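You operate a simulated robot arm through the tools that you are given. There is no shell and no other tool.

Carry out the task below with a simulated robot arm. There is one attempt and no reset: what you move stays moved.

TASK
Empty the cup into the small jug through the funnel.
Fine: cup and funnel go back. Set down upright: measuring cup.

The check looks at the end state, three seconds after you hand in, the way a careful person would. Anything else that was tipped, shoved, dropped, spilled or broken makes it a failure.

THE ROBOT
A 7-joint arm with a two-finger parallel gripper, fixed in place. Base frame: the origin is on the floor under the middle of its stand, x ahead of it, y to its left, z up. Readings come in m, rad, newtons and seconds.
With the tool pointing down near the work surface it reaches from about 0.44 to 0.92 m from the base axis. Its first joint turns from -2.496 to 2.496 rad. Payload 3 kg.
The tool frame sits at the grasp point between the pads (the TCP): z along the fingers, y along the line on which they close. The tips reach 0.03 m beyond it. The gripper opens to 0.094 m. The fingers are 0.028 m wide and 0.01 m thick; the gripper's body (0.05 by 0.096 m) begins 0.055 m behind the TCP.
Orientation is told as [roll, pitch, yaw] about the base's x, y, z axes, in that order, counted from this pose: with the fingers straight down and closing along the base's y, the tool's x points along the base's -x, its y along +y and its z along -z.

THE INTERFACE
- The arm moves only by the tool drive_tool. Its argument "increments" is a list that holds one entry, the list of rows, each a list of 7 numbers: the shift along the tool's x, y, z in mm, then the turn, a rotation vector about the tool's x, y, z in rad, then the finger opening in mm, from 0 to 94. In form: [[[x, y, z, ax, ay, az, jaw], ...]]. A call has 1 to 20 rows; each row shifts and turns the commanded pose from where the row before left it, along the tool's axes as they then stand. Each row takes 0.2 s and may step no farther than 0.05 m and 0.15 rad from the row before; otherwise, or with a gripper value out of range, the whole call is refused. A pose out of reach is approached as far as the arm can. The call stops where the force on the tool passes 40 N (or 10 N more than at its start, if that is more) or the arm is blocked; 0.2 s more then pass. Each finger travels about 0.072 m/s and halts on what it meets, pressing with about 25 N; the grip force reading is that of the motor and also rises with nothing between the fingers. The clock runs only during rows and for 0.2 s after the last one: add rows that do not move to give the fingers time. The reply holds the time, the measured pose of the TCP, the force on the tool along the base axes, the opening and the grip force, in the units named above and with some noise, with the torque about the TCP (base axes, N m) and any sound that the robot's microphone picked up.
- Cameras (640 x 400 px; columns grow to the right, rows downward): "scene" is fixed at [0.0448, 0.5006, 1.5928]; the picture's right is [-0.14, -0.99, 0.00], its down [-0.71, 0.10, -0.69] and it looks along [0.69, -0.10, -0.72] (base axes); focal length 339 px, centre (320, 200). "wrist" rides on the gripper at [0.076, 0.014, -0.102] in the tool frame; the picture's right is [-0.18, 0.98, 0.00], its down [-0.75, -0.14, -0.64] and it looks along [-0.63, -0.12, 0.77] (tool axes); focal length 243 px, centre (320, 200). There is no depth. A picture from a camera that has moved, and an enlarged one, comes with that camera's place and axes in the base frame and with its lens. The place of the scene camera against the robot may be out by one fixed shift of up to 0.012 m in any direction.
- camera(camera): a new picture of that camera. The clock stands still meanwhile.
- close_up(camera, box): a new picture of the part [left, top, right, bottom] of that camera's present view, enlarged. The clock stands still meanwhile.
- hand_in(): hands the job in; it is judged then, once.

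Places have to be worked out from the pictures, the camera data and where the tool is seen. Open the gripper and draw the arm clear of the work before you hand the job in, unless the task says otherwise.

The tools are called by a JSON object that holds its "op" and its "data". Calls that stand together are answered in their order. drive_tool: Moves the arm, as the interface text tells. Its arguments: {"type":"object","properties":{"increments":{"type":"array"}},"required":["increments"]} The other tools are called the same way: camera (camera) takes a picture; close_up (camera, box) takes an enlarged picture of a part of a camera's view; hand_in () hands the job in.

At the start:

```text
time: 0.0
tcp_pos: [0.3659, 0.2629, 1.2987]
ee_rot: [-0.001, -0.001, 0.001]
wrist_force: [0.5, 0.0, 0.1]
wrist_torque: [-0.02, 0.02, -0.01]
gripper_width: 0.094
grasp_force: 0.0
```

scene: 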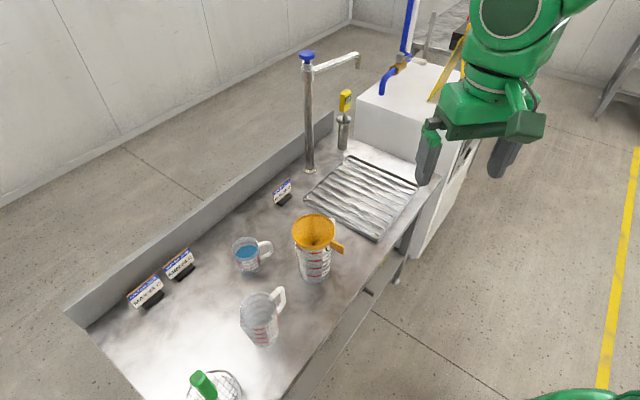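
wrist: 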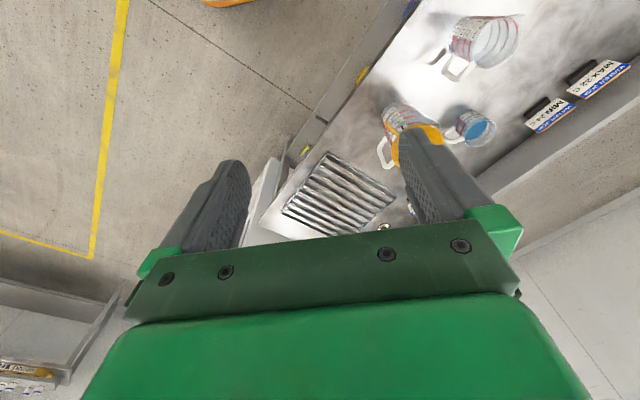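

I start by taking enlarged pictures of the work surface to identify the cup, the jugs, the funnel and the signs.

{"op": "close_up", "data": {"camera": "scene", "box": [200, 190, 380, 302]}}

{"op": "close_up", "data": {"camera": "scene", "box": [160, 280, 352, 400]}}

{"op": "close_up", "data": {"camera": "scene", "box": [100, 170, 340, 320]}}

{"op": "close_up", "data": {"camera": "wrist", "box": [360, 0, 640, 175]}}

```text
3.56 times, centred on (290, 246) of scene
camera zoom: at [0.0448, 0.5006, 1.5928], right [-0.14, -0.99, 0.0], down [-0.71, 0.1, -0.69], along [0.69, -0.1, -0.72], focal length 1204 px, centre (427, 36)
```

zoom: 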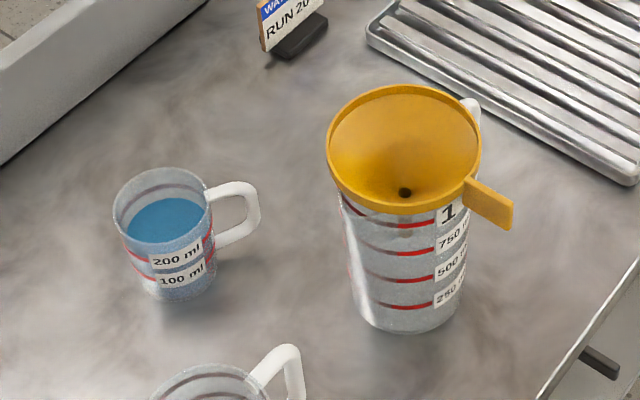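

```text
3.33 times, centred on (256, 340) of scene
camera zoom: at [0.0448, 0.5006, 1.5928], right [-0.14, -0.99, 0.0], down [-0.71, 0.1, -0.69], along [0.69, -0.1, -0.72], focal length 1129 px, centre (533, -267)
```

zoom: 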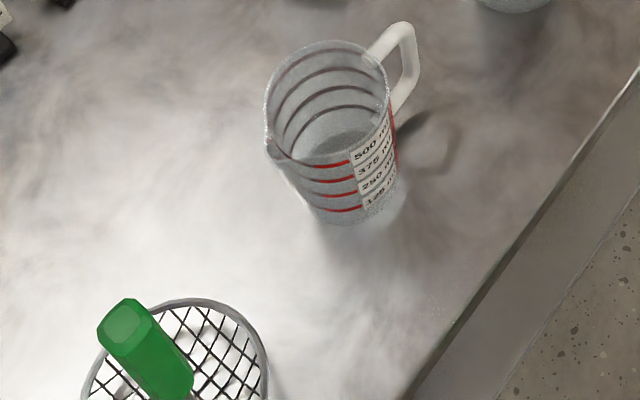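

```text
2.67 times, centred on (220, 245) of scene
camera zoom: at [0.0448, 0.5006, 1.5928], right [-0.14, -0.99, 0.0], down [-0.71, 0.1, -0.69], along [0.69, -0.1, -0.72], focal length 903 px, centre (587, 80)
```

zoom: 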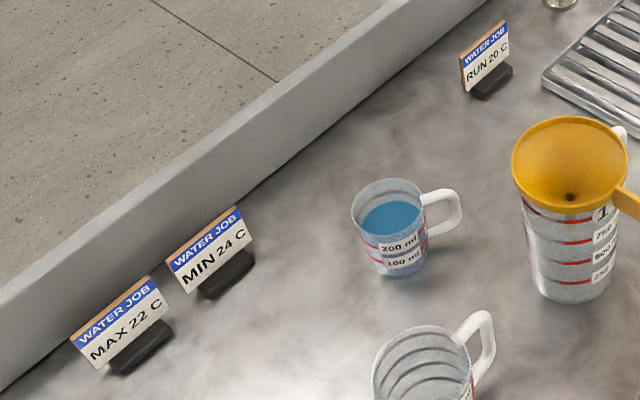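

```text
2.29 times, centred on (500, 88) of wrist
camera zoom: at [0.2894, 0.2767, 1.4013], right [0.18, 0.98, 0.0], down [0.75, -0.14, 0.64], along [0.63, -0.12, -0.77], focal length 555 px, centre (-91, 457)
```

zoom: 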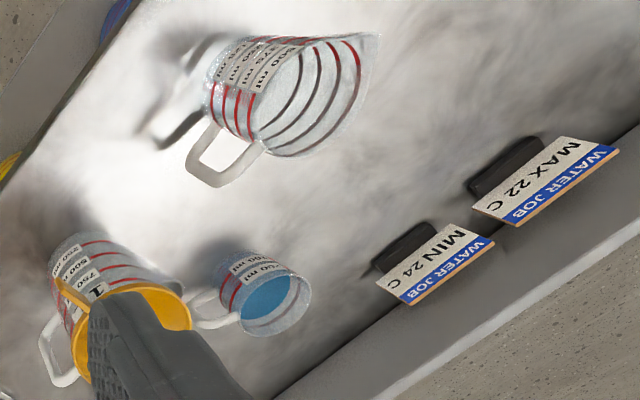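

The 200 ml measuring cup (blue water) sits at about (0.62, 0.62). The yellow funnel is in the 1 L jug at about (0.57, 0.44), and the empty 500 ml jug, the small one, is at about (0.41, 0.58) on a table at z≈0.73. I move the wrist camera in, staying high, for a better look.

{"op": "drive_tool", "data": {"increments": [[[-2, 26, 20, 0, 0, 0, 94], [-2, 26, 20, 0, 0, 0, 94], [-2, 26, 20, 0, 0, 0, 94], [-2, 26, 20, 0, 0, 0, 94], [-2, 26, 20, 0, 0, 0, 94], [-2, 26, 20, 0, 0, 0, 94], [-2, 26, 20, 0, 0, 0, 94], [-2, 26, 20, 0, 0, 0, 94], [0, 0, 0, 0, 0, 0, 94]]]}}

{"op": "camera", "data": {"camera": "wrist"}}

{"op": "camera", "data": {"camera": "scene"}}

```text
time: 2.0
tcp_pos: [0.3802, 0.4722, 1.139]
ee_rot: [-0.001, -0.002, 0.001]
wrist_force: [0.9, 0.0, 0.1]
wrist_torque: [0.03, -0.03, -0.01]
gripper_width: 0.094
grasp_force: 0.1
```

```text
taken
camera wrist: at [0.3026, 0.4865, 1.241], right [0.18, 0.98, 0.0], down [0.75, -0.14, 0.64], along [0.63, -0.12, -0.77], focal length 243 px, centre (320, 200)
```

wrist: 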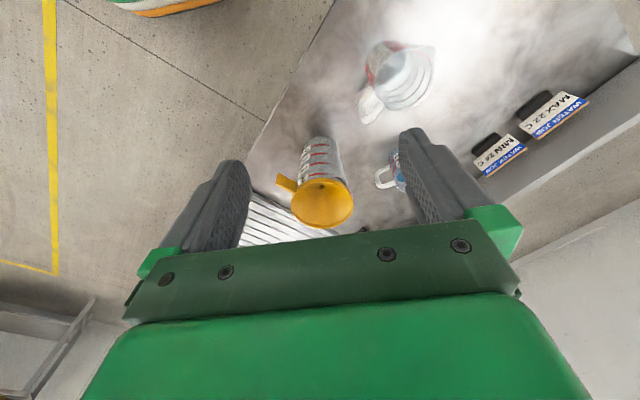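

```text
taken
```

scene: 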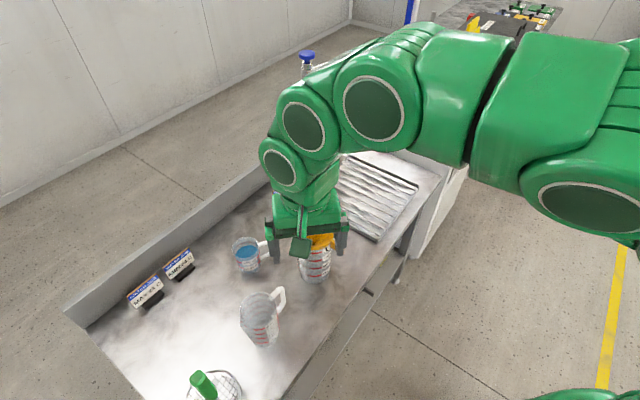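

The wrist picture now shows the funnel and the jugs between the fingers. I zoom in on the funnel and on the other objects.

{"op": "close_up", "data": {"camera": "wrist", "box": [250, 130, 410, 230]}}

{"op": "close_up", "data": {"camera": "wrist", "box": [340, 20, 500, 120]}}

```text
4.00 times, centred on (330, 180) of wrist
camera zoom: at [0.3026, 0.4865, 1.241], right [0.18, 0.98, 0.0], down [0.75, -0.14, 0.64], along [0.63, -0.12, -0.77], focal length 970 px, centre (280, 280)
```

zoom: 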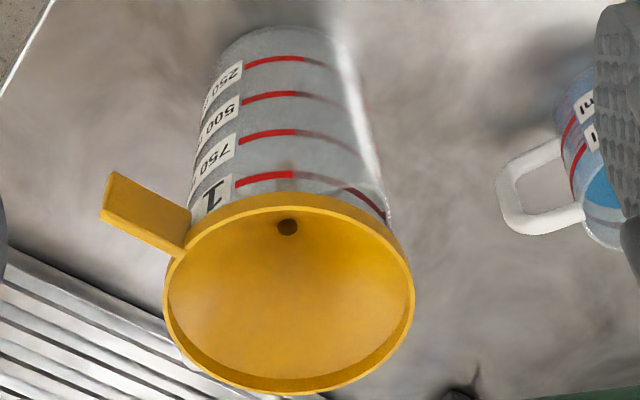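

```text
4.00 times, centred on (420, 70) of wrist
camera zoom: at [0.3026, 0.4865, 1.241], right [0.18, 0.98, 0.0], down [0.75, -0.14, 0.64], along [0.63, -0.12, -0.77], focal length 970 px, centre (-80, 720)
```

zoom: 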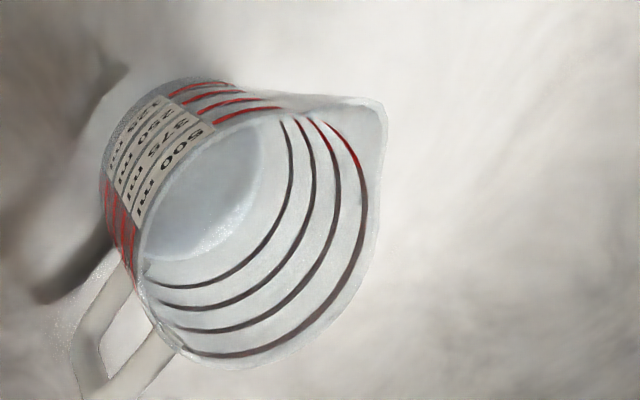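

The funnel has a flat tab pointing toward −y/−x, and it sits in the 1 L jug. I need side views for triangulation and want to know how far the wrist can roll, so I turn the hand by −1.5 rad about its axis here, well above everything.

{"op": "drive_tool", "data": {"increments": [[[0, 0, 0, 0, 0, -0.15, 94], [0, 0, 0, 0, 0, -0.15, 94], [0, 0, 0, 0, 0, -0.15, 94], [0, 0, 0, 0, 0, -0.15, 94], [0, 0, 0, 0, 0, -0.15, 94], [0, 0, 0, 0, 0, -0.15, 94], [0, 0, 0, 0, 0, -0.15, 94], [0, 0, 0, 0, 0, -0.15, 94], [0, 0, 0, 0, 0, -0.15, 94], [0, 0, 0, 0, 0, -0.15, 94], [0, 0, 0, 0, 0, 0, 94]]]}}

{"op": "camera", "data": {"camera": "wrist"}}

{"op": "camera", "data": {"camera": "scene"}}

```text
time: 4.4
tcp_pos: [0.3812, 0.4709, 1.1397]
ee_rot: [0.0, -0.001, 1.501]
wrist_force: [0.2, -0.6, -0.3]
wrist_torque: [0.03, -0.03, -0.03]
gripper_width: 0.094
grasp_force: 0.1
```

```text
taken
camera wrist: at [0.3618, 0.3965, 1.2416], right [-0.97, 0.25, 0.0], down [0.19, 0.74, 0.64], along [0.16, 0.62, -0.77], focal length 243 px, centre (320, 200)
```

wrist: 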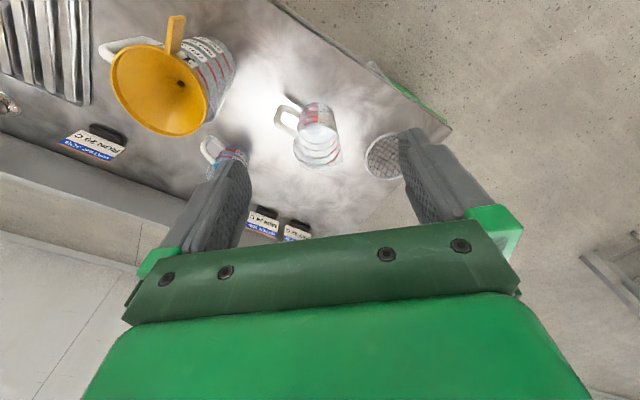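

```text
taken
```

scene: 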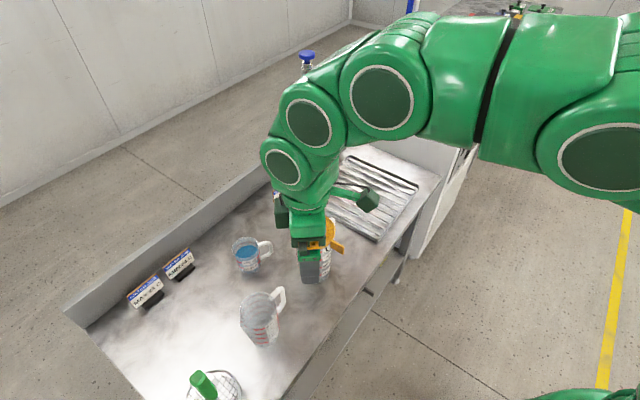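

The yaw of +1.5 rad worked, and this view crosses the earlier ones well. I zoom in on the funnel and tab, the small jug and the cup to triangulate them.

{"op": "close_up", "data": {"camera": "wrist", "box": [90, 0, 298, 130]}}

{"op": "close_up", "data": {"camera": "wrist", "box": [190, 80, 350, 180]}}

{"op": "close_up", "data": {"camera": "scene", "box": [250, 150, 410, 250]}}

```text
3.08 times, centred on (194, 65) of wrist
camera zoom: at [0.3618, 0.3965, 1.2416], right [-0.97, 0.25, 0.0], down [0.19, 0.74, 0.64], along [0.16, 0.62, -0.77], focal length 746 px, centre (708, 615)
```

zoom: 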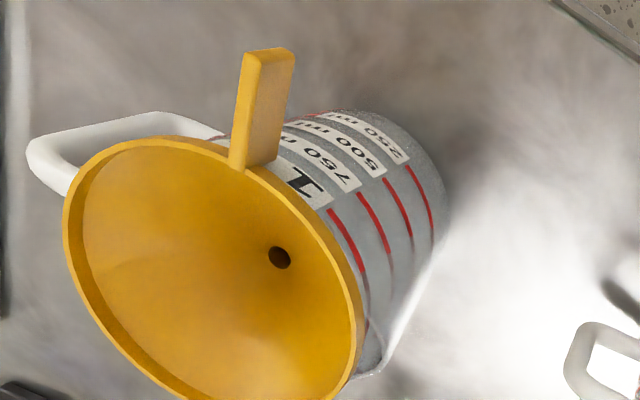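

```text
4.00 times, centred on (270, 130) of wrist
camera zoom: at [0.3618, 0.3965, 1.2416], right [-0.97, 0.25, 0.0], down [0.19, 0.74, 0.64], along [0.16, 0.62, -0.77], focal length 970 px, centre (520, 480)
```

zoom: 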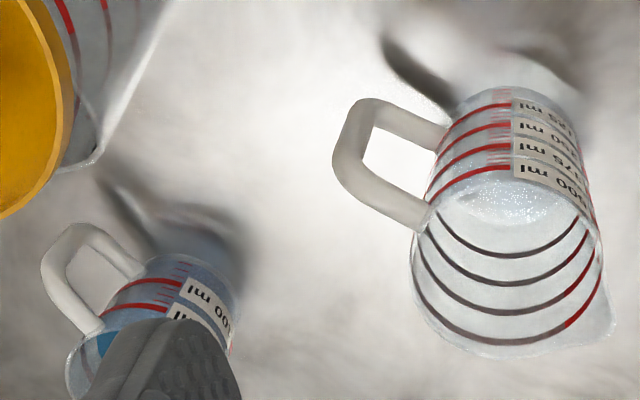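

```text
4.00 times, centred on (330, 200) of scene
camera zoom: at [0.0448, 0.5006, 1.5928], right [-0.14, -0.99, 0.0], down [-0.71, 0.1, -0.69], along [0.69, -0.1, -0.72], focal length 1355 px, centre (280, 200)
```

zoom: 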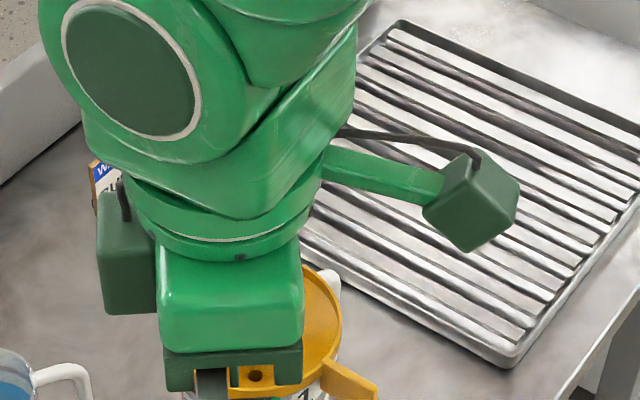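

Triangulating from these views gives the funnel rim centre at about (0.601, 0.435, 0.887) with radius 0.06, and the small jug's rim at about (0.42, 0.595, 0.836). The funnel's tab looks like an upright plate. Next I test how far the roll goes, by another −1.5 rad.

{"op": "drive_tool", "data": {"increments": [[[0, 0, 0, 0, 0, -0.15, 94], [0, 0, 0, 0, 0, -0.15, 94], [0, 0, 0, 0, 0, -0.15, 94], [0, 0, 0, 0, 0, -0.15, 94], [0, 0, 0, 0, 0, -0.15, 94], [0, 0, 0, 0, 0, -0.15, 94], [0, 0, 0, 0, 0, -0.15, 94], [0, 0, 0, 0, 0, -0.15, 94], [0, 0, 0, 0, 0, -0.15, 94], [0, 0, 0, 0, 0, -0.15, 94], [0, 0, 0, 0, 0, 0, 94]]]}}

{"op": "camera", "data": {"camera": "wrist"}}

{"op": "camera", "data": {"camera": "scene"}}

```text
time: 6.8
tcp_pos: [0.3822, 0.4707, 1.1395]
ee_rot: [0.0, 0.001, 3.0]
wrist_force: [-0.2, -0.4, 0.6]
wrist_torque: [0.03, 0.01, 0.0]
gripper_width: 0.0939
grasp_force: 0.0
```

```text
taken
camera wrist: at [0.4551, 0.4461, 1.2404], right [-0.32, -0.95, 0.0], down [-0.73, 0.25, 0.64], along [-0.61, 0.21, -0.77], focal length 243 px, centre (320, 200)
```

wrist: 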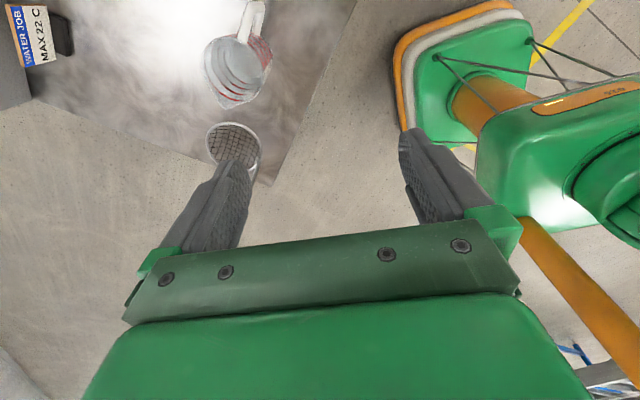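

```text
taken
```

scene: 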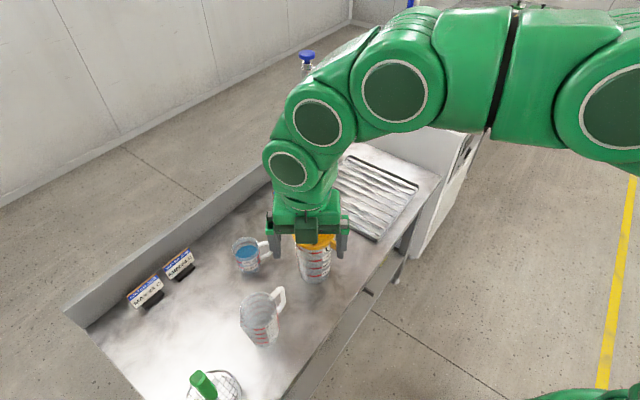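

Roll reaches 3.0 rad. My plan is to grip the cup with the hand leaning over its handle side and pour by turning about the gripper's closing axis, so I test that posture in free air above the small jug. First I turn to yaw ≈2.29, then tilt about tool y.

{"op": "drive_tool", "data": {"increments": [[[8, -22, 0, 0, 0, 0.142, 94], [8, -22, 0, 0, 0, 0.142, 94], [8, -22, 0, 0, 0, 0.142, 94], [8, -22, 0, 0, 0, 0.142, 94], [8, -22, 0, 0, 0, 0.142, 94], [0, 0, 0, 0, 0.14, 0, 94], [0, 0, 0, 0, 0.14, 0, 94], [0, 0, 0, 0, 0.14, 0, 94], [0, 0, 0, 0, 0.14, 0, 94], [0, 0, 0, 0, 0.14, 0, 94], [0, 0, 0, 0, 0.14, 0, 94], [0, 0, 0, 0, 0.14, 0, 94], [0, 0, 0, 0, 0.14, 0, 94], [0, 0, 0, 0, 0.14, 0, 94], [0, 0, 0, 0, 0, 0, 94], [0, 0, 0, 0, 0, 0, 94]]]}}

{"op": "camera", "data": {"camera": "scene"}}

{"op": "camera", "data": {"camera": "wrist"}}

```text
time: 10.4
tcp_pos: [0.5246, 0.4989, 1.1398]
ee_rot: [0.001, 1.257, 2.171]
wrist_force: [0.3, 0.8, -0.1]
wrist_torque: [-0.04, -0.01, 0.0]
gripper_width: 0.094
grasp_force: 0.0
stopped in row 16: the arm was blocked; the commanded pose is now the measured one
```

```text
taken
```

scene: 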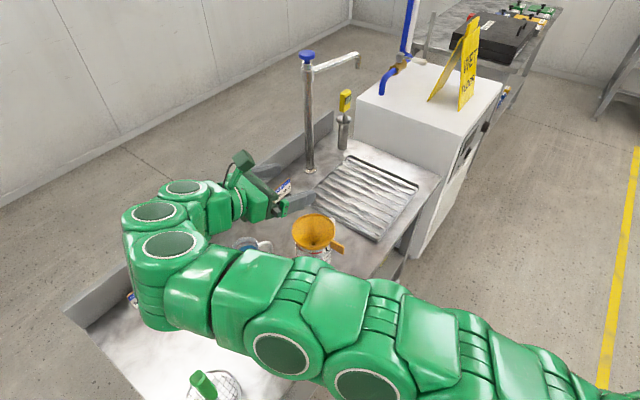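

```text
taken
camera wrist: at [0.4712, 0.5523, 1.2429], right [-0.84, -0.51, -0.18], down [-0.36, 0.77, -0.52], along [0.4, -0.38, -0.84], focal length 243 px, centre (320, 200)
```

wrist: 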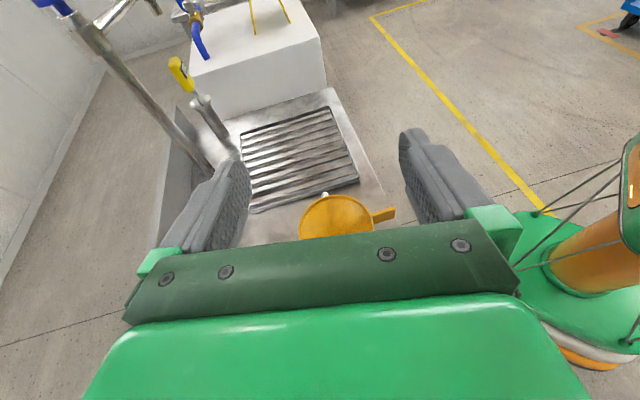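

The arm could not hold that heading: it reached the tilt but slid about 0.11 m, since the hand folds back too far. I return to vertical and test a heading closer to the arm's own direction, along +x at yaw ≈π.

{"op": "drive_tool", "data": {"increments": [[[0, 0, 0, 0, -0.14, 0, 94], [0, 0, 0, 0, -0.14, 0, 94], [0, 0, 0, 0, -0.14, 0, 94], [0, 0, 0, 0, -0.14, 0, 94], [0, 0, 0, 0, -0.14, 0, 94], [0, 0, 0, 0, -0.14, 0, 94], [0, 0, 0, 0, -0.14, 0, 94], [0, 0, 0, 0, -0.14, 0, 94], [0, 0, 0, 0, -0.137, 0, 94], [-23, 5, 0, 0, 0, -0.14, 94], [-23, 5, 0, 0, 0, -0.14, 94], [-23, 5, 0, 0, 0, -0.14, 94], [-23, 5, 0, 0, 0, -0.14, 94], [-23, 5, 0, 0, 0, -0.14, 94], [0, 0, 0, 0, 0, -0.135, 94], [0, 0, 0, 0, 0, -0.135, 94], [0, 0, 0, 0, 0, 0, 94]]]}}

{"op": "camera", "data": {"camera": "scene"}}

```text
time: 14.0
tcp_pos: [0.4162, 0.5556, 1.1402]
ee_rot: [0.004, 0.002, -3.132]
wrist_force: [0.1, 0.0, 0.1]
wrist_torque: [-0.01, -0.01, -0.02]
gripper_width: 0.0939
grasp_force: 0.1
```

```text
taken
```

scene: 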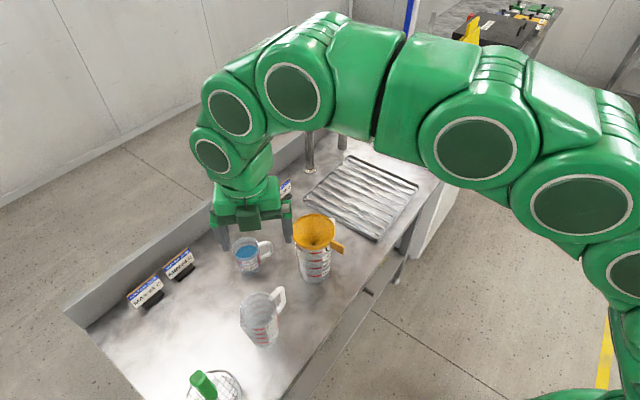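

Yaw π is reached upright. Now I tilt about tool y here by +1.27 rad to check the pour posture.

{"op": "drive_tool", "data": {"increments": [[[0, 0, 0, 0, 0.14, 0, 94], [0, 0, 0, 0, 0.14, 0, 94], [0, 0, 0, 0, 0.14, 0, 94], [0, 0, 0, 0, 0.14, 0, 94], [0, 0, 0, 0, 0.14, 0, 94], [0, 0, 0, 0, 0.14, 0, 94], [0, 0, 0, 0, 0.14, 0, 94], [0, 0, 0, 0, 0.14, 0, 94], [0, 0, 0, 0, 0.14, 0, 94], [0, 0, 0, 0, 0, 0, 94], [0, 0, 0, 0, 0, 0, 94]]]}}

{"op": "camera", "data": {"camera": "scene"}}

```text
time: 16.1
tcp_pos: [0.462, 0.5288, 1.1452]
ee_rot: [-0.33, 0.965, 2.72]
wrist_force: [0.5, 0.5, 0.2]
wrist_torque: [-0.01, -0.04, 0.01]
gripper_width: 0.0939
grasp_force: 0.0
stopped in row 10: the arm was blocked; the commanded pose is now the measured one
```

```text
taken
```

scene: 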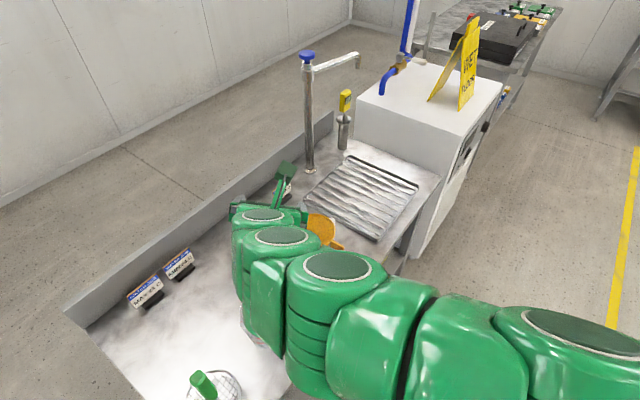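

That one is blocked by the wrist's range. I go back to vertical, then try the neutral side: yaw ≈0.72 with the hand heading outward.

{"op": "drive_tool", "data": {"increments": [[[0, 0, 0, -0.0313, -0.1397, 0, 94], [0, 0, 0, -0.0313, -0.1397, 0, 94], [0, 0, 0, -0.0313, -0.1397, 0, 94], [0, 0, 0, -0.0313, -0.1397, 0, 94], [0, 0, 0, -0.0313, -0.1397, 0, 94], [0, 0, 0, -0.0313, -0.1397, 0, 94], [0, 0, 0, -0.0313, -0.1397, 0, 94], [0, 0, 0, 0, 0, 0.15, 94], [0, 0, 0, 0, 0, 0.15, 94], [0, 0, 0, 0, 0, 0.15, 94], [0, 0, 0, 0, 0, 0.15, 94], [0, 0, 0, 0, 0, 0.15, 94], [0, 0, 0, 0, 0, 0.15, 94], [0, 0, 0, 0, 0, 0.15, 94], [0, 0, 0, 0, 0, 0.15, 94], [0, 0, 0, 0, 0, 0.15, 94], [0, 0, 0, 0, 0, 0.15, 94], [0, 0, 0, 0, 0, 0.15, 94], [0, 0, 0, 0, 0, 0.15, 94], [0, 0, 0, 0, 0, 0.15, 94]]]}}

```text
time: 20.3
tcp_pos: [0.458, 0.5296, 1.1474]
ee_rot: [-0.007, -0.002, 0.943]
wrist_force: [0.4, 0.0, 0.5]
wrist_torque: [0.0, -0.04, 0.03]
gripper_width: 0.094
grasp_force: 0.1
```

Upright again at yaw 0.94. I finish the turn to 0.72 and tilt about tool y by −1.27 rad, so the hand heads outward.

{"op": "drive_tool", "data": {"increments": [[[0, 0, 0, 0, 0, 0.11, 94], [0, 0, 0, 0, 0, 0.11, 94], [0, 0, 0, 0, -0.14, 0, 94], [0, 0, 0, 0, -0.14, 0, 94], [0, 0, 0, 0, -0.14, 0, 94], [0, 0, 0, 0, -0.14, 0, 94], [0, 0, 0, 0, -0.14, 0, 94], [0, 0, 0, 0, -0.14, 0, 94], [0, 0, 0, 0, -0.14, 0, 94], [0, 0, 0, 0, -0.14, 0, 94], [0, 0, 0, 0, -0.14, 0, 94], [0, 0, 0, 0, 0, 0, 94], [0, 0, 0, 0, 0, 0, 94]]]}}

{"op": "camera", "data": {"camera": "scene"}}

{"op": "camera", "data": {"camera": "wrist"}}

```text
time: 23.1
tcp_pos: [0.4571, 0.5293, 1.147]
ee_rot: [-0.019, -1.264, 0.744]
wrist_force: [0.4, 1.0, 0.6]
wrist_torque: [0.0, 0.02, -0.02]
gripper_width: 0.094
grasp_force: 0.1
```

```text
taken
```

scene: 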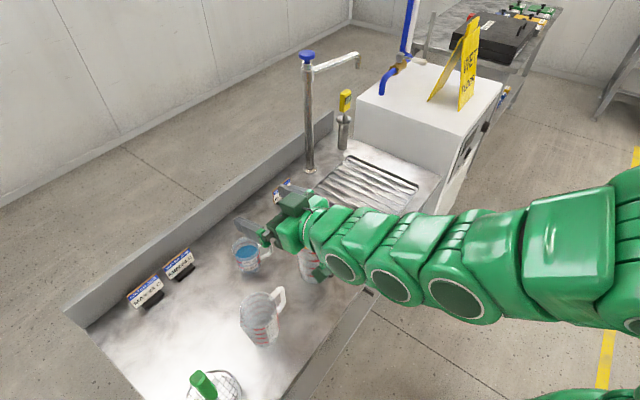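

```text
taken
camera wrist: at [0.3587, 0.4598, 1.1052], right [-0.61, 0.77, 0.17], down [-0.2, -0.36, 0.91], along [0.77, 0.53, 0.37], focal length 243 px, centre (320, 200)
```

wrist: 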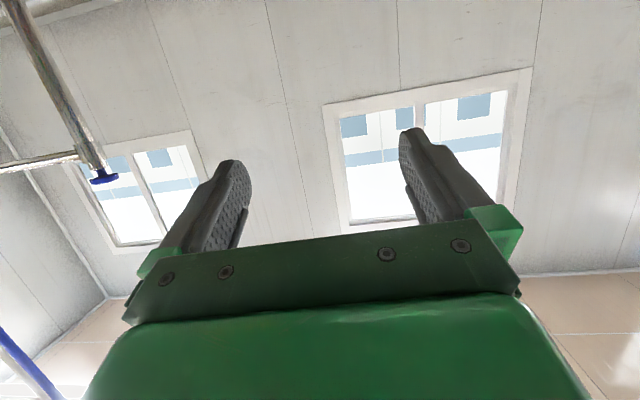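

The outward-heading pour posture is reachable at this height. I check a little more tilt, then swing back through vertical to the lean the hand will have while the cup is still upright.

{"op": "drive_tool", "data": {"increments": [[[0, 0, 0, 0, -0.14, 0, 94], [0, 0, 0, 0, -0.14, 0, 94], [0, 0, 0, 0, 0, 0, 94]]]}}

{"op": "drive_tool", "data": {"increments": [[[0, 0, 0, 0, 0.15, 0, 94], [0, 0, 0, 0, 0.15, 0, 94], [0, 0, 0, 0, 0.15, 0, 94], [0, 0, 0, 0, 0.15, 0, 94], [0, 0, 0, 0, 0.15, 0, 94], [0, 0, 0, 0, 0.15, 0, 94], [0, 0, 0, 0, 0.15, 0, 94], [0, 0, 0, 0, 0.15, 0, 94], [0, 0, 0, 0, 0.15, 0, 94], [0, 0, 0, 0, 0.15, 0, 94], [0, 0, 0, 0, 0.15, 0, 94], [0, 0, 0, 0, 0.15, 0, 94], [0, 0, 0, 0, 0.15, 0, 94], [0, 0, 0, 0, 0.15, 0, 94], [0, 0, 0, 0, 0.1, 0, 94], [0, 0, 0, 0, 0, 0, 94]]]}}

{"op": "camera", "data": {"camera": "scene"}}

{"op": "camera", "data": {"camera": "wrist"}}

```text
time: 23.9
tcp_pos: [0.4576, 0.5289, 1.1479]
ee_rot: [-0.229, -1.541, 0.956]
wrist_force: [0.7, -1.0, -0.5]
wrist_torque: [0.0, 0.04, 0.01]
gripper_width: 0.0939
grasp_force: 0.0
```

```text
time: 27.3
tcp_pos: [0.4321, 0.4865, 1.0973]
ee_rot: [-0.008, 0.407, 0.724]
wrist_force: [-0.1, 0.0, -0.4]
wrist_torque: [0.0, -0.01, 0.0]
gripper_width: 0.0939
grasp_force: 0.1
out of reach, approached as far as the arm can: row 13, 14, 15
```

```text
taken
```

scene: 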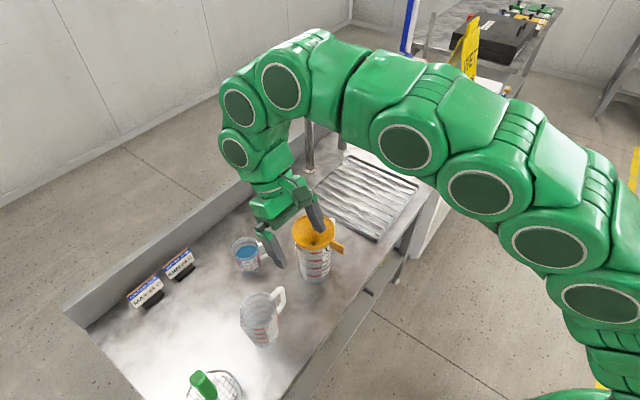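

```text
taken
camera wrist: at [0.3994, 0.4775, 1.2217], right [-0.53, 0.85, -0.08], down [0.8, 0.53, 0.29], along [0.29, 0.09, -0.95], focal length 243 px, centre (320, 200)
```

wrist: 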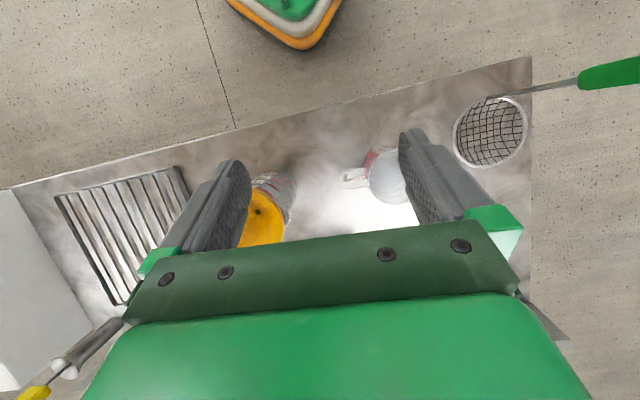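

Tilts from about −1.54 to +0.41 rad are reachable at neutral yaw, so pouring by a pure pitch-over with the hand heading outward is feasible. I straighten up and move to look closely at the cup.

{"op": "drive_tool", "data": {"increments": [[[0, 0, 0, 0, -0.1357, 0, 94], [0, 0, 0, 0, -0.1357, 0, 94], [0, 0, 0, 0, -0.1357, 0, 94], [-14, -6, 19, 0, 0, 0, 94], [-14, -6, 19, 0, 0, 0, 94], [-14, -6, 19, 0, 0, 0, 94], [-14, -6, 19, 0, 0, 0, 94], [0, 0, 0, 0, 0, 0, 94]]]}}

{"op": "camera", "data": {"camera": "wrist"}}

{"op": "close_up", "data": {"camera": "wrist", "box": [240, 60, 432, 180]}}

```text
time: 29.1
tcp_pos: [0.4903, 0.506, 1.0231]
ee_rot: [-0.007, -0.001, 0.727]
wrist_force: [-0.2, 0.0, -0.8]
wrist_torque: [0.03, 0.0, -0.02]
gripper_width: 0.0942
grasp_force: 0.1
```

```text
taken
camera wrist: at [0.4225, 0.4668, 1.1242], right [-0.52, 0.86, -0.01], down [0.65, 0.4, 0.64], along [0.55, 0.33, -0.76], focal length 243 px, centre (320, 200)
```

wrist: 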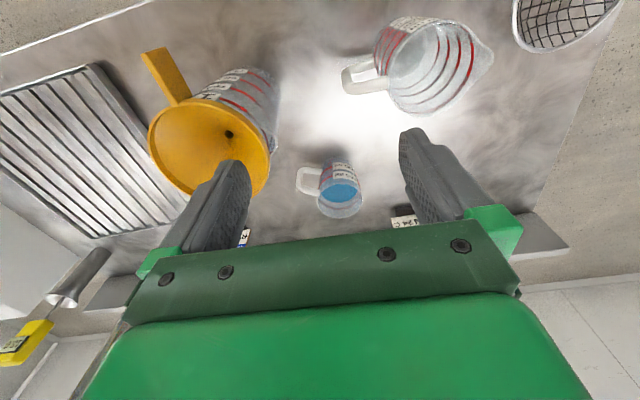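

```text
3.33 times, centred on (336, 120) of wrist
camera zoom: at [0.4225, 0.4668, 1.1242], right [-0.52, 0.86, -0.01], down [0.65, 0.4, 0.64], along [0.55, 0.33, -0.76], focal length 809 px, centre (267, 467)
```

zoom: 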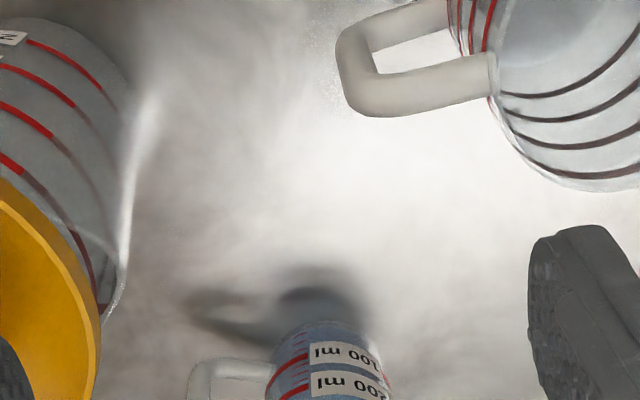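

This view shows the funnel, jug and cup clearly. I take enlarged pictures of each for measurement.

{"op": "close_up", "data": {"camera": "wrist", "box": [280, 140, 392, 210]}}

{"op": "close_up", "data": {"camera": "wrist", "box": [130, 30, 306, 140]}}

{"op": "close_up", "data": {"camera": "wrist", "box": [330, 10, 506, 120]}}

```text
5.71 times, centred on (336, 175) of wrist
camera zoom: at [0.4225, 0.4668, 1.1242], right [-0.52, 0.86, -0.01], down [0.65, 0.4, 0.64], along [0.55, 0.33, -0.76], focal length 1386 px, centre (229, 343)
```

zoom: 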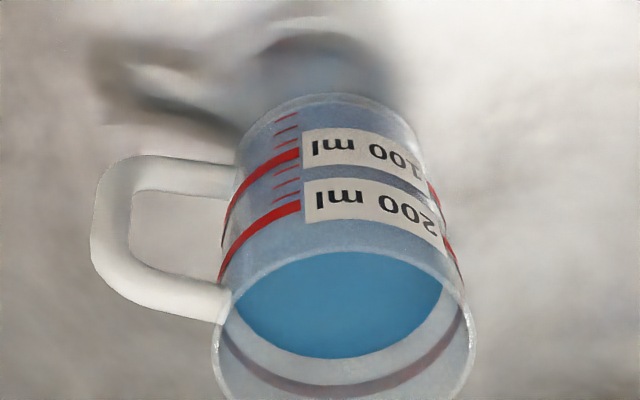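

```text
3.64 times, centred on (218, 85) of wrist
camera zoom: at [0.4225, 0.4668, 1.1242], right [-0.52, 0.86, -0.01], down [0.65, 0.4, 0.64], along [0.55, 0.33, -0.76], focal length 882 px, centre (691, 618)
```

zoom: 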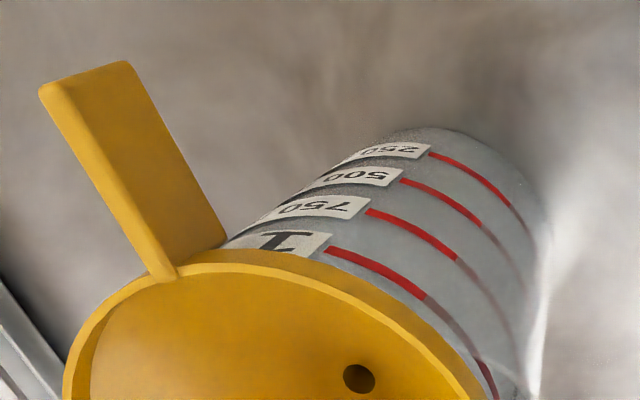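

```text
3.64 times, centred on (418, 65) of wrist
camera zoom: at [0.4225, 0.4668, 1.1242], right [-0.52, 0.86, -0.01], down [0.65, 0.4, 0.64], along [0.55, 0.33, -0.76], focal length 882 px, centre (-36, 691)
```

zoom: 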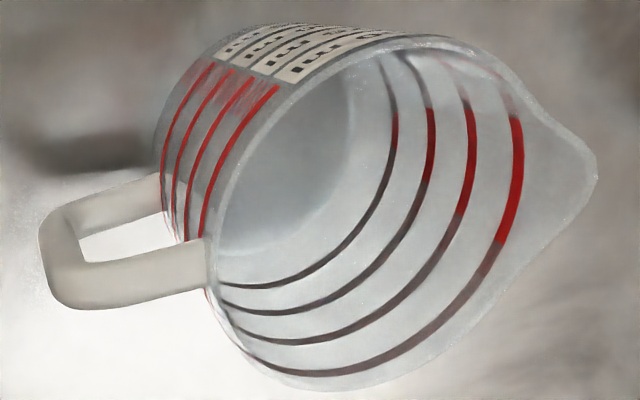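

Combining views via the drain hole and corners, I get:
- **Funnel:** axis (0.5815, 0.438), rim z≈0.911. The tab is a vertical plate from r≈0.054 to 0.091 at azimuth ≈226°, z 0.887–0.918.
- **Small jug:** centre (0.414, 0.586), rim z≈0.875.
- **Cup:** (0.6205, 0.624), rim z≈0.829, handle at azimuth ≈−71°.

I test the lean near the planned pouring height above the small jug.

{"op": "drive_tool", "data": {"increments": [[[-6.5, 27.6, 0, 0, 0, -0.055, 94], [-6.5, 27.6, 0, 0, 0, -0.055, 94], [-6.5, 27.6, 0, 0, 0, -0.055, 94], [-6.5, 27.6, 0, 0, 0, -0.055, 94], [0, 0, 0, 0, 0.12, 0, 94], [0, 0, 0, 0, 0.12, 0, 94], [0, 0, 0, 0, 0.12, 0, 94], [0, 0, 0, 0, 0.12, 0, 94], [0, 0, 0, 0, 0.12, 0, 94], [0, 0, 0, 0, 0, 0, 94]]]}}

{"op": "camera", "data": {"camera": "scene"}}

{"op": "camera", "data": {"camera": "wrist"}}

```text
time: 31.3
tcp_pos: [0.4098, 0.5732, 0.9881]
ee_rot: [-0.006, 0.423, 0.945]
wrist_force: [-0.9, -0.5, 0.2]
wrist_torque: [-0.02, 0.01, 0.0]
gripper_width: 0.0941
grasp_force: 0.0
out of reach, approached as far as the arm can: row 7, 8, 9
```

```text
taken
```

scene: 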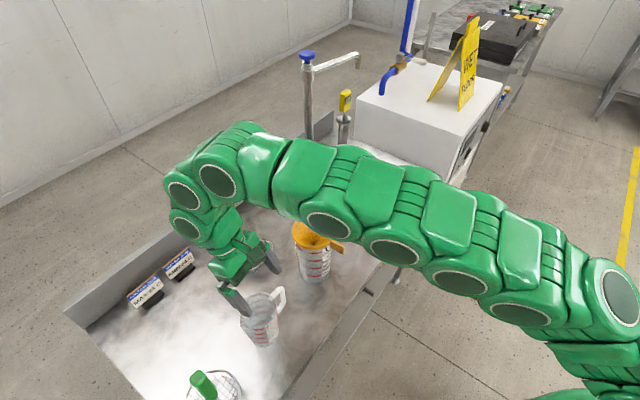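

```text
taken
camera wrist: at [0.3821, 0.5597, 1.1124], right [-0.7, 0.71, -0.08], down [0.67, 0.69, 0.28], along [0.25, 0.14, -0.96], focal length 243 px, centre (320, 200)
```

wrist: 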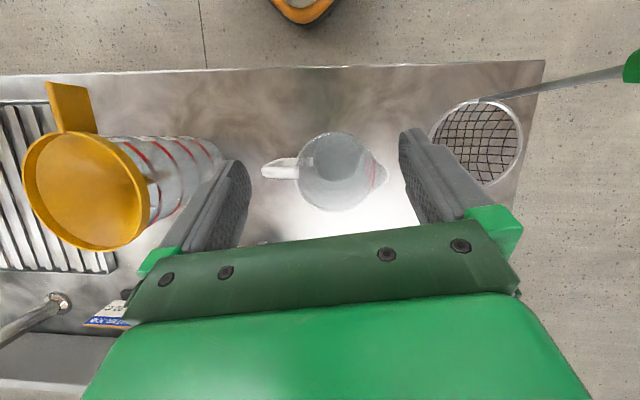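

Leaning outward is limited by reach there: about 0.42 rad, with a drift inward. I test a pour heading turned toward +x (yaw ≈0.26), which should relieve the reach and also keep the camera away from the funnel's tab.

{"op": "drive_tool", "data": {"increments": [[[0, 0, 0, 0, -0.141, 0, 94], [0, 0, 0, 0, -0.141, 0, 94], [0, 0, 0, 0, -0.141, 0, 94], [-7.3, -2.9, -12, 0, 0, 0.137, 94], [-7.3, -2.9, -12, 0, 0, 0.137, 94], [-7.3, -2.9, -12, 0, 0, 0.137, 94], [-7.3, -2.9, -12, 0, 0, 0.137, 94], [-7.3, -2.9, -12, 0, 0, 0.137, 94], [0, 0, 0, 0, 0.12, 0, 94], [0, 0, 0, 0, 0.12, 0, 94], [0, 0, 0, 0, 0.12, 0, 94], [0, 0, 0, 0, 0.12, 0, 94], [0, 0, 0, 0, 0, 0, 94]]]}}

```text
time: 34.1
tcp_pos: [0.4421, 0.5808, 1.0408]
ee_rot: [-0.003, 0.417, 0.262]
wrist_force: [0.1, 0.8, 0.1]
wrist_torque: [0.02, -0.03, 0.01]
gripper_width: 0.0941
grasp_force: 0.0
out of reach, approached as far as the arm can: row 12
```

Lean 0.42 is available here. Now I test the full pitch-over from this lean to about −1.5 rad.

{"op": "drive_tool", "data": {"increments": [[[0, 0, 0, 0, -0.148, 0, 94], [0, 0, 0, 0, -0.148, 0, 94], [0, 0, 0, 0, -0.148, 0, 94], [0, 0, 0, 0, -0.148, 0, 94], [0, 0, 0, 0, -0.148, 0, 94], [0, 0, 0, 0, -0.148, 0, 94], [0, 0, 0, 0, -0.148, 0, 94], [0, 0, 0, 0, -0.148, 0, 94], [0, 0, 0, 0, -0.148, 0, 94], [0, 0, 0, 0, -0.148, 0, 94], [0, 0, 0, 0, -0.148, 0, 94], [0, 0, 0, 0, -0.148, 0, 94], [0, 0, 0, 0, -0.148, 0, 94], [0, 0, 0, 0, 0, 0, 94]]]}}

{"op": "camera", "data": {"camera": "scene"}}

```text
time: 37.3
tcp_pos: [0.4782, 0.5554, 1.0296]
ee_rot: [-0.015, -1.487, 0.211]
wrist_force: [0.3, 0.3, 0.5]
wrist_torque: [0.0, 0.03, 0.01]
gripper_width: 0.0938
grasp_force: 0.1
stopped in row 14: the arm was blocked; the commanded pose is now the measured one
```

```text
taken
```

scene: 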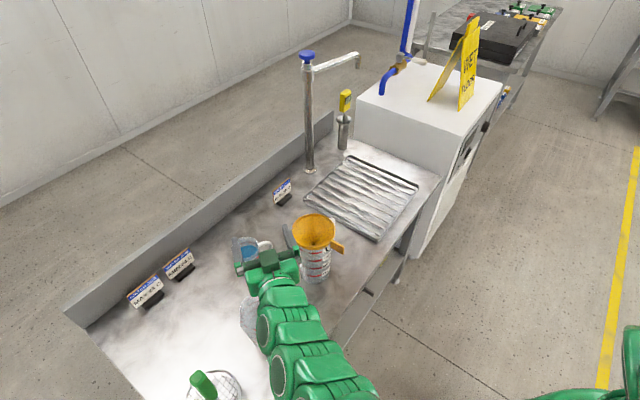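

At yaw 0.26 the end of the swing drifts because the arm is folded too close. I try yaw ≈0.6 as a compromise, starting from vertical.

{"op": "drive_tool", "data": {"increments": [[[0, 0, 0, 0, 0.1487, 0, 94], [0, 0, 0, 0, 0.1487, 0, 94], [0, 0, 0, 0, 0.1487, 0, 94], [0, 0, 0, 0, 0.1487, 0, 94], [0, 0, 0, 0, 0.1487, 0, 94], [0, 0, 0, 0, 0.1487, 0, 94], [0, 0, 0, 0, 0.1487, 0, 94], [0, 0, 0, 0, 0.1487, 0, 94], [0, 0, 0, 0, 0.1487, 0, 94], [0, 0, 0, 0, 0.1487, 0, 94], [9, 18, 0, 0, 0, -0.13, 94], [9, 18, 0, 0, 0, -0.13, 94], [9, 18, 0, 0, 0, -0.13, 94], [0, 0, 0, 0, 0, 0, 94]]]}}

```text
time: 40.3
tcp_pos: [0.4316, 0.5988, 1.0326]
ee_rot: [-0.003, -0.006, 0.594]
wrist_force: [0.0, -0.2, -0.3]
wrist_torque: [-0.02, -0.01, -0.02]
gripper_width: 0.094
grasp_force: 0.0
```

The hand is upright at (0.432, 0.599, 1.033), yaw 0.59. I test the lean, then the pitch-over from it.

{"op": "drive_tool", "data": {"increments": [[[0, 0, 0, 0, 0.1, 0, 94], [0, 0, 0, 0, 0.1, 0, 94], [0, 0, 0, 0, 0.1, 0, 94], [0, 0, 0, 0, 0.1, 0, 94], [0, 0, 0, 0, 0, 0, 94]]]}}

{"op": "drive_tool", "data": {"increments": [[[0, 0, 0, 0, -0.148, 0, 94], [0, 0, 0, 0, -0.148, 0, 94], [0, 0, 0, 0, -0.148, 0, 94], [0, 0, 0, 0, -0.148, 0, 94], [0, 0, 0, 0, -0.148, 0, 94], [0, 0, 0, 0, -0.148, 0, 94], [0, 0, 0, 0, -0.148, 0, 94], [0, 0, 0, 0, -0.148, 0, 94], [0, 0, 0, 0, -0.148, 0, 94], [0, 0, 0, 0, -0.148, 0, 94], [0, 0, 0, 0, -0.148, 0, 94], [0, 0, 0, 0, -0.148, 0, 94], [0, 0, 0, 0, 0, 0, 94]]]}}

{"op": "drive_tool", "data": {"increments": [[[0, 0, 0, 0, -0.1, 0, 94], [0, 0, 0, 0, -0.1, 0, 94], [0, 0, 0, 0, -0.1, 0, 94], [0, 0, 0, 0, 0, 0, 94]]]}}

{"op": "camera", "data": {"camera": "scene"}}

```text
time: 41.5
tcp_pos: [0.4303, 0.599, 1.0328]
ee_rot: [-0.002, 0.345, 0.591]
wrist_force: [0.1, 0.5, 0.5]
wrist_torque: [-0.01, 0.02, 0.01]
gripper_width: 0.0941
grasp_force: 0.1
out of reach, approached as far as the arm can: row 4
```

```text
time: 43.9
tcp_pos: [0.4704, 0.5679, 1.0253]
ee_rot: [0.62, -1.003, -0.168]
wrist_force: [0.5, -0.3, 0.6]
wrist_torque: [-0.02, -0.01, 0.0]
gripper_width: 0.0941
grasp_force: 0.0
stopped in row 12: the arm was blocked; the commanded pose is now the measured one
```

```text
time: 45.1
tcp_pos: [0.4977, 0.5438, 1.012]
ee_rot: [1.032, -1.105, -0.725]
wrist_force: [-0.9, 0.0, 0.1]
wrist_torque: [0.01, 0.01, -0.02]
gripper_width: 0.0938
grasp_force: 0.0
stopped in row 4: the arm was blocked; the commanded pose is now the measured one
```

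```text
taken
```

scene: 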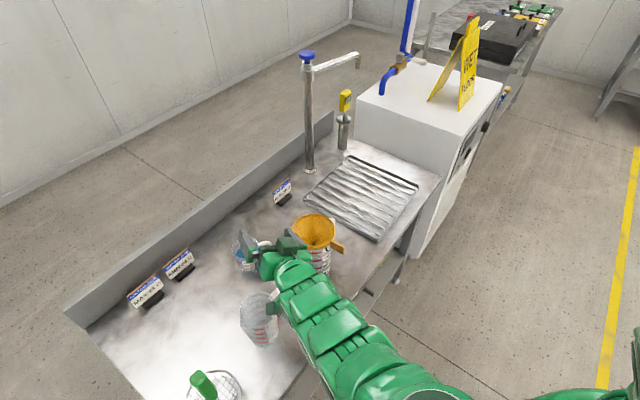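

The swing at yaw 0.6 got caught in a wrist singularity, so the heading must stay in the arm's own plane and less tilt should come from the wrist. I return to vertical at yaw 0.8 and rise a bit to restore a clean posture.

{"op": "drive_tool", "data": {"increments": [[[0, 0, 0, -0.0021, 0.1145, -0.0598, 94], [0, 0, 0, -0.0021, 0.1145, -0.0598, 94], [0, 0, 0, -0.0021, 0.1145, -0.0598, 94], [0, 0, 0, -0.0021, 0.1145, -0.0598, 94], [0, 0, 0, -0.0021, 0.1145, -0.0598, 94], [0, 0, 0, -0.0021, 0.1145, -0.0598, 94], [0, 0, 0, -0.0021, 0.1145, -0.0598, 94], [0, 0, 0, -0.0021, 0.1145, -0.0598, 94], [0, 0, 0, -0.0021, 0.1145, -0.0598, 94], [0, 0, 0, -0.0021, 0.1145, -0.0598, 94], [0, 0, 0, -0.0021, 0.1145, -0.0598, 94], [0, 0, 0, -0.0021, 0.1145, -0.0598, 94], [5, 5, -30, 0, 0, 0, 94], [5, 5, -30, 0, 0, 0, 94], [5, 5, -30, 0, 0, 0, 94], [5, 5, -30, 0, 0, 0, 94], [0, 0, 0, 0, 0, 0, 94]]]}}

{"op": "camera", "data": {"camera": "scene"}}

```text
time: 48.7
tcp_pos: [0.4651, 0.547, 1.1386]
ee_rot: [-0.001, -0.003, 0.808]
wrist_force: [0.4, -0.3, 0.1]
wrist_torque: [-0.03, 0.01, 0.02]
gripper_width: 0.0941
grasp_force: 0.1
```

```text
taken
```

scene: 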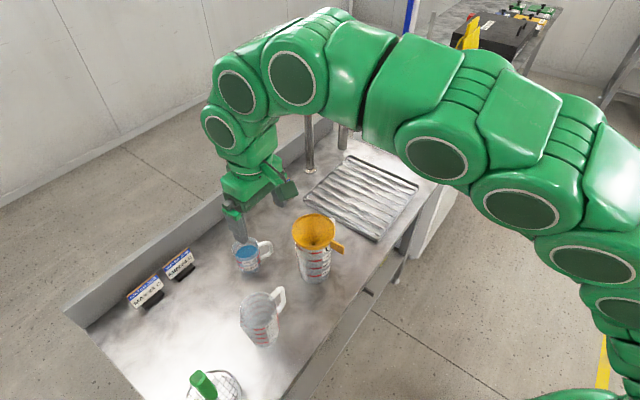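

Clean posture again. I move to the planned pour spot above the small jug (yaw ≈0.87), lean 0.3, then pitch over to −1.3 to confirm it tracks.

{"op": "drive_tool", "data": {"increments": [[[-6, 16, 29.5, 0, 0, -0.0155, 94], [-6, 16, 29.5, 0, 0, -0.0155, 94], [-6, 16, 29.5, 0, 0, -0.0155, 94], [-6, 16, 29.5, 0, 0, -0.0155, 94], [0, 0, 0, 0, 0.1, 0, 94], [0, 0, 0, 0, 0.1, 0, 94], [0, 0, 0, 0, 0.1, 0, 94], [0, 0, 0, 0, 0, 0, 94]]]}}

{"op": "drive_tool", "data": {"increments": [[[0, 0, 0, 0, -0.14, 0, 94], [0, 0, 0, 0, -0.14, 0, 94], [0, 0, 0, 0, -0.14, 0, 94], [0, 0, 0, 0, -0.14, 0, 94], [0, 0, 0, 0, -0.14, 0, 94], [0, 0, 0, 0, -0.14, 0, 94], [0, 0, 0, 0, -0.14, 0, 94], [0, 0, 0, 0, -0.14, 0, 94], [0, 0, 0, 0, -0.14, 0, 94], [0, 0, 0, 0, 0, 0, 94]]]}}

{"op": "drive_tool", "data": {"increments": [[[0, 0, 0, 0, -0.1, 0, 94], [0, 0, 0, 0, -0.1, 0, 94], [0, 0, 0, 0, -0.1, 0, 94], [0, 0, 0, 0, 0, 0, 94]]]}}

{"op": "camera", "data": {"camera": "scene"}}

```text
time: 50.5
tcp_pos: [0.4353, 0.6072, 1.0191]
ee_rot: [-0.004, 0.294, 0.867]
wrist_force: [0.0, 0.1, -0.7]
wrist_torque: [0.01, 0.03, 0.01]
gripper_width: 0.0939
grasp_force: 0.1
```

```text
time: 52.7
tcp_pos: [0.4359, 0.6062, 1.0168]
ee_rot: [-0.005, -0.964, 0.874]
wrist_force: [0.3, 0.0, 0.4]
wrist_torque: [0.02, 0.0, -0.01]
gripper_width: 0.094
grasp_force: 0.1
```

```text
time: 53.7
tcp_pos: [0.4361, 0.6058, 1.0158]
ee_rot: [-0.01, -1.262, 0.88]
wrist_force: [-0.7, 0.0, -1.4]
wrist_torque: [0.01, 0.0, 0.0]
gripper_width: 0.0943
grasp_force: 0.0
```

```text
taken
```

scene: 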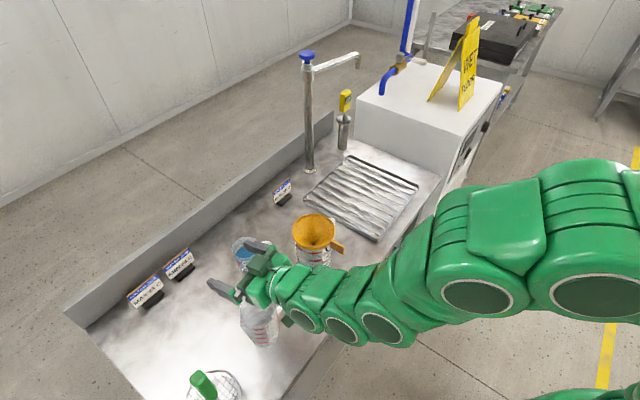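

Tracks cleanly with under 2 mm of drift. I check how much further it goes, then swing back to vertical.

{"op": "drive_tool", "data": {"increments": [[[0, 0, 0, 0, -0.07, 0, 94], [0, 0, 0, 0, -0.07, 0, 94], [0, 0, 0, 0, 0, 0, 94]]]}}

{"op": "drive_tool", "data": {"increments": [[[0, 0, 0, 0, 0.14, 0, 94], [0, 0, 0, 0, 0.14, 0, 94], [0, 0, 0, 0, 0.14, 0, 94], [0, 0, 0, 0, 0.14, 0, 94], [0, 0, 0, 0, 0.14, 0, 94], [0, 0, 0, 0, 0.14, 0, 94], [0, 0, 0, 0, 0.14, 0, 94], [0, 0, 0, 0, 0.14, 0, 94], [0, 0, 0, 0, 0.14, 0, 94], [0, 0, 0, 0, 0.14, 0, 94], [0, 0, -40, 0, 0, 0, 94], [0, 0, -40, 0, 0, 0, 94], [0, 0, 0, 0, 0, 0, 94]]]}}

```text
time: 54.5
tcp_pos: [0.437, 0.606, 1.0184]
ee_rot: [-0.016, -1.406, 0.886]
wrist_force: [0.8, 0.0, 0.3]
wrist_torque: [-0.02, 0.0, 0.02]
gripper_width: 0.0939
grasp_force: 0.1
```

```text
time: 57.3
tcp_pos: [0.4359, 0.6046, 1.0954]
ee_rot: [-0.004, -0.003, 0.869]
wrist_force: [0.2, 0.9, 1.1]
wrist_torque: [0.03, -0.02, 0.0]
gripper_width: 0.0937
grasp_force: 0.0
```

The pour range of about +0.3 to −1.4 rad is confirmed. Now I check the grasp posture over the cup: I move above it at z≈0.96, then turn to yaw ≈−1.1.

{"op": "drive_tool", "data": {"increments": [[[-26.8, -25.5, 27, 0, 0, 0, 94], [-26.8, -25.5, 27, 0, 0, 0, 94], [-26.8, -25.5, 27, 0, 0, 0, 94], [-26.8, -25.5, 27, 0, 0, 0, 94], [-26.8, -25.5, 27, 0, 0, 0, 94], [0, 0, 0, 0, 0, 0, 94]]]}}

{"op": "drive_tool", "data": {"increments": [[[0, 0, 0, 0, 0, 0.141, 94], [0, 0, 0, 0, 0, 0.141, 94], [0, 0, 0, 0, 0, 0.141, 94], [0, 0, 0, 0, 0, 0.141, 94], [0, 0, 0, 0, 0, 0.141, 94], [0, 0, 0, 0, 0, 0.141, 94], [0, 0, 0, 0, 0, 0.141, 94], [0, 0, 0, 0, 0, 0.141, 94], [0, 0, 0, 0, 0, 0.141, 94], [0, 0, 0, 0, 0, 0.141, 94], [0, 0, 0, 0, 0, 0.141, 94], [0, 0, 0, 0, 0, 0.141, 94], [0, 0, 0, 0, 0, 0.141, 94], [0, 0, 0, 0, 0, 0.141, 94], [0, 0, 0, 0, 0, 0, 94]]]}}

{"op": "camera", "data": {"camera": "scene"}}

{"op": "camera", "data": {"camera": "wrist"}}

```text
time: 58.7
tcp_pos: [0.6185, 0.6246, 0.9626]
ee_rot: [-0.003, -0.003, 0.868]
wrist_force: [-0.2, 0.3, 1.2]
wrist_torque: [0.02, 0.0, -0.01]
gripper_width: 0.094
grasp_force: 0.1
```

```text
time: 61.9
tcp_pos: [0.6205, 0.6265, 0.9625]
ee_rot: [0.006, -0.004, -1.104]
wrist_force: [-1.1, -0.5, 0.3]
wrist_torque: [-0.02, 0.02, -0.01]
gripper_width: 0.0938
grasp_force: 0.0
```

```text
taken
```

scene: 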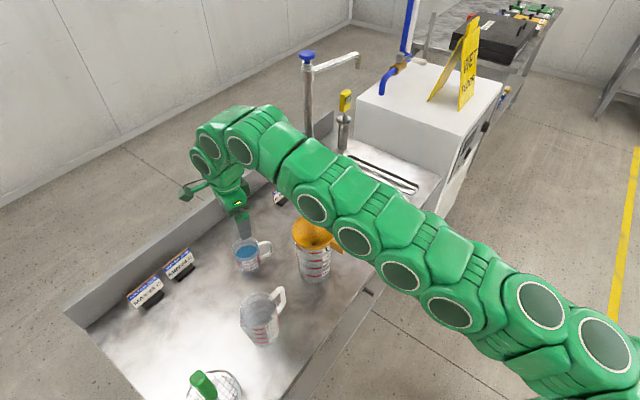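

```text
taken
camera wrist: at [0.5983, 0.7011, 1.0647], right [0.96, 0.28, 0.01], down [0.21, -0.74, 0.64], along [0.18, -0.62, -0.77], focal length 243 px, centre (320, 200)
```

wrist: 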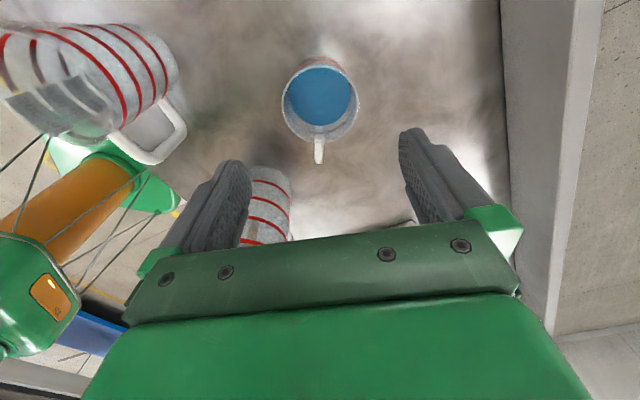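

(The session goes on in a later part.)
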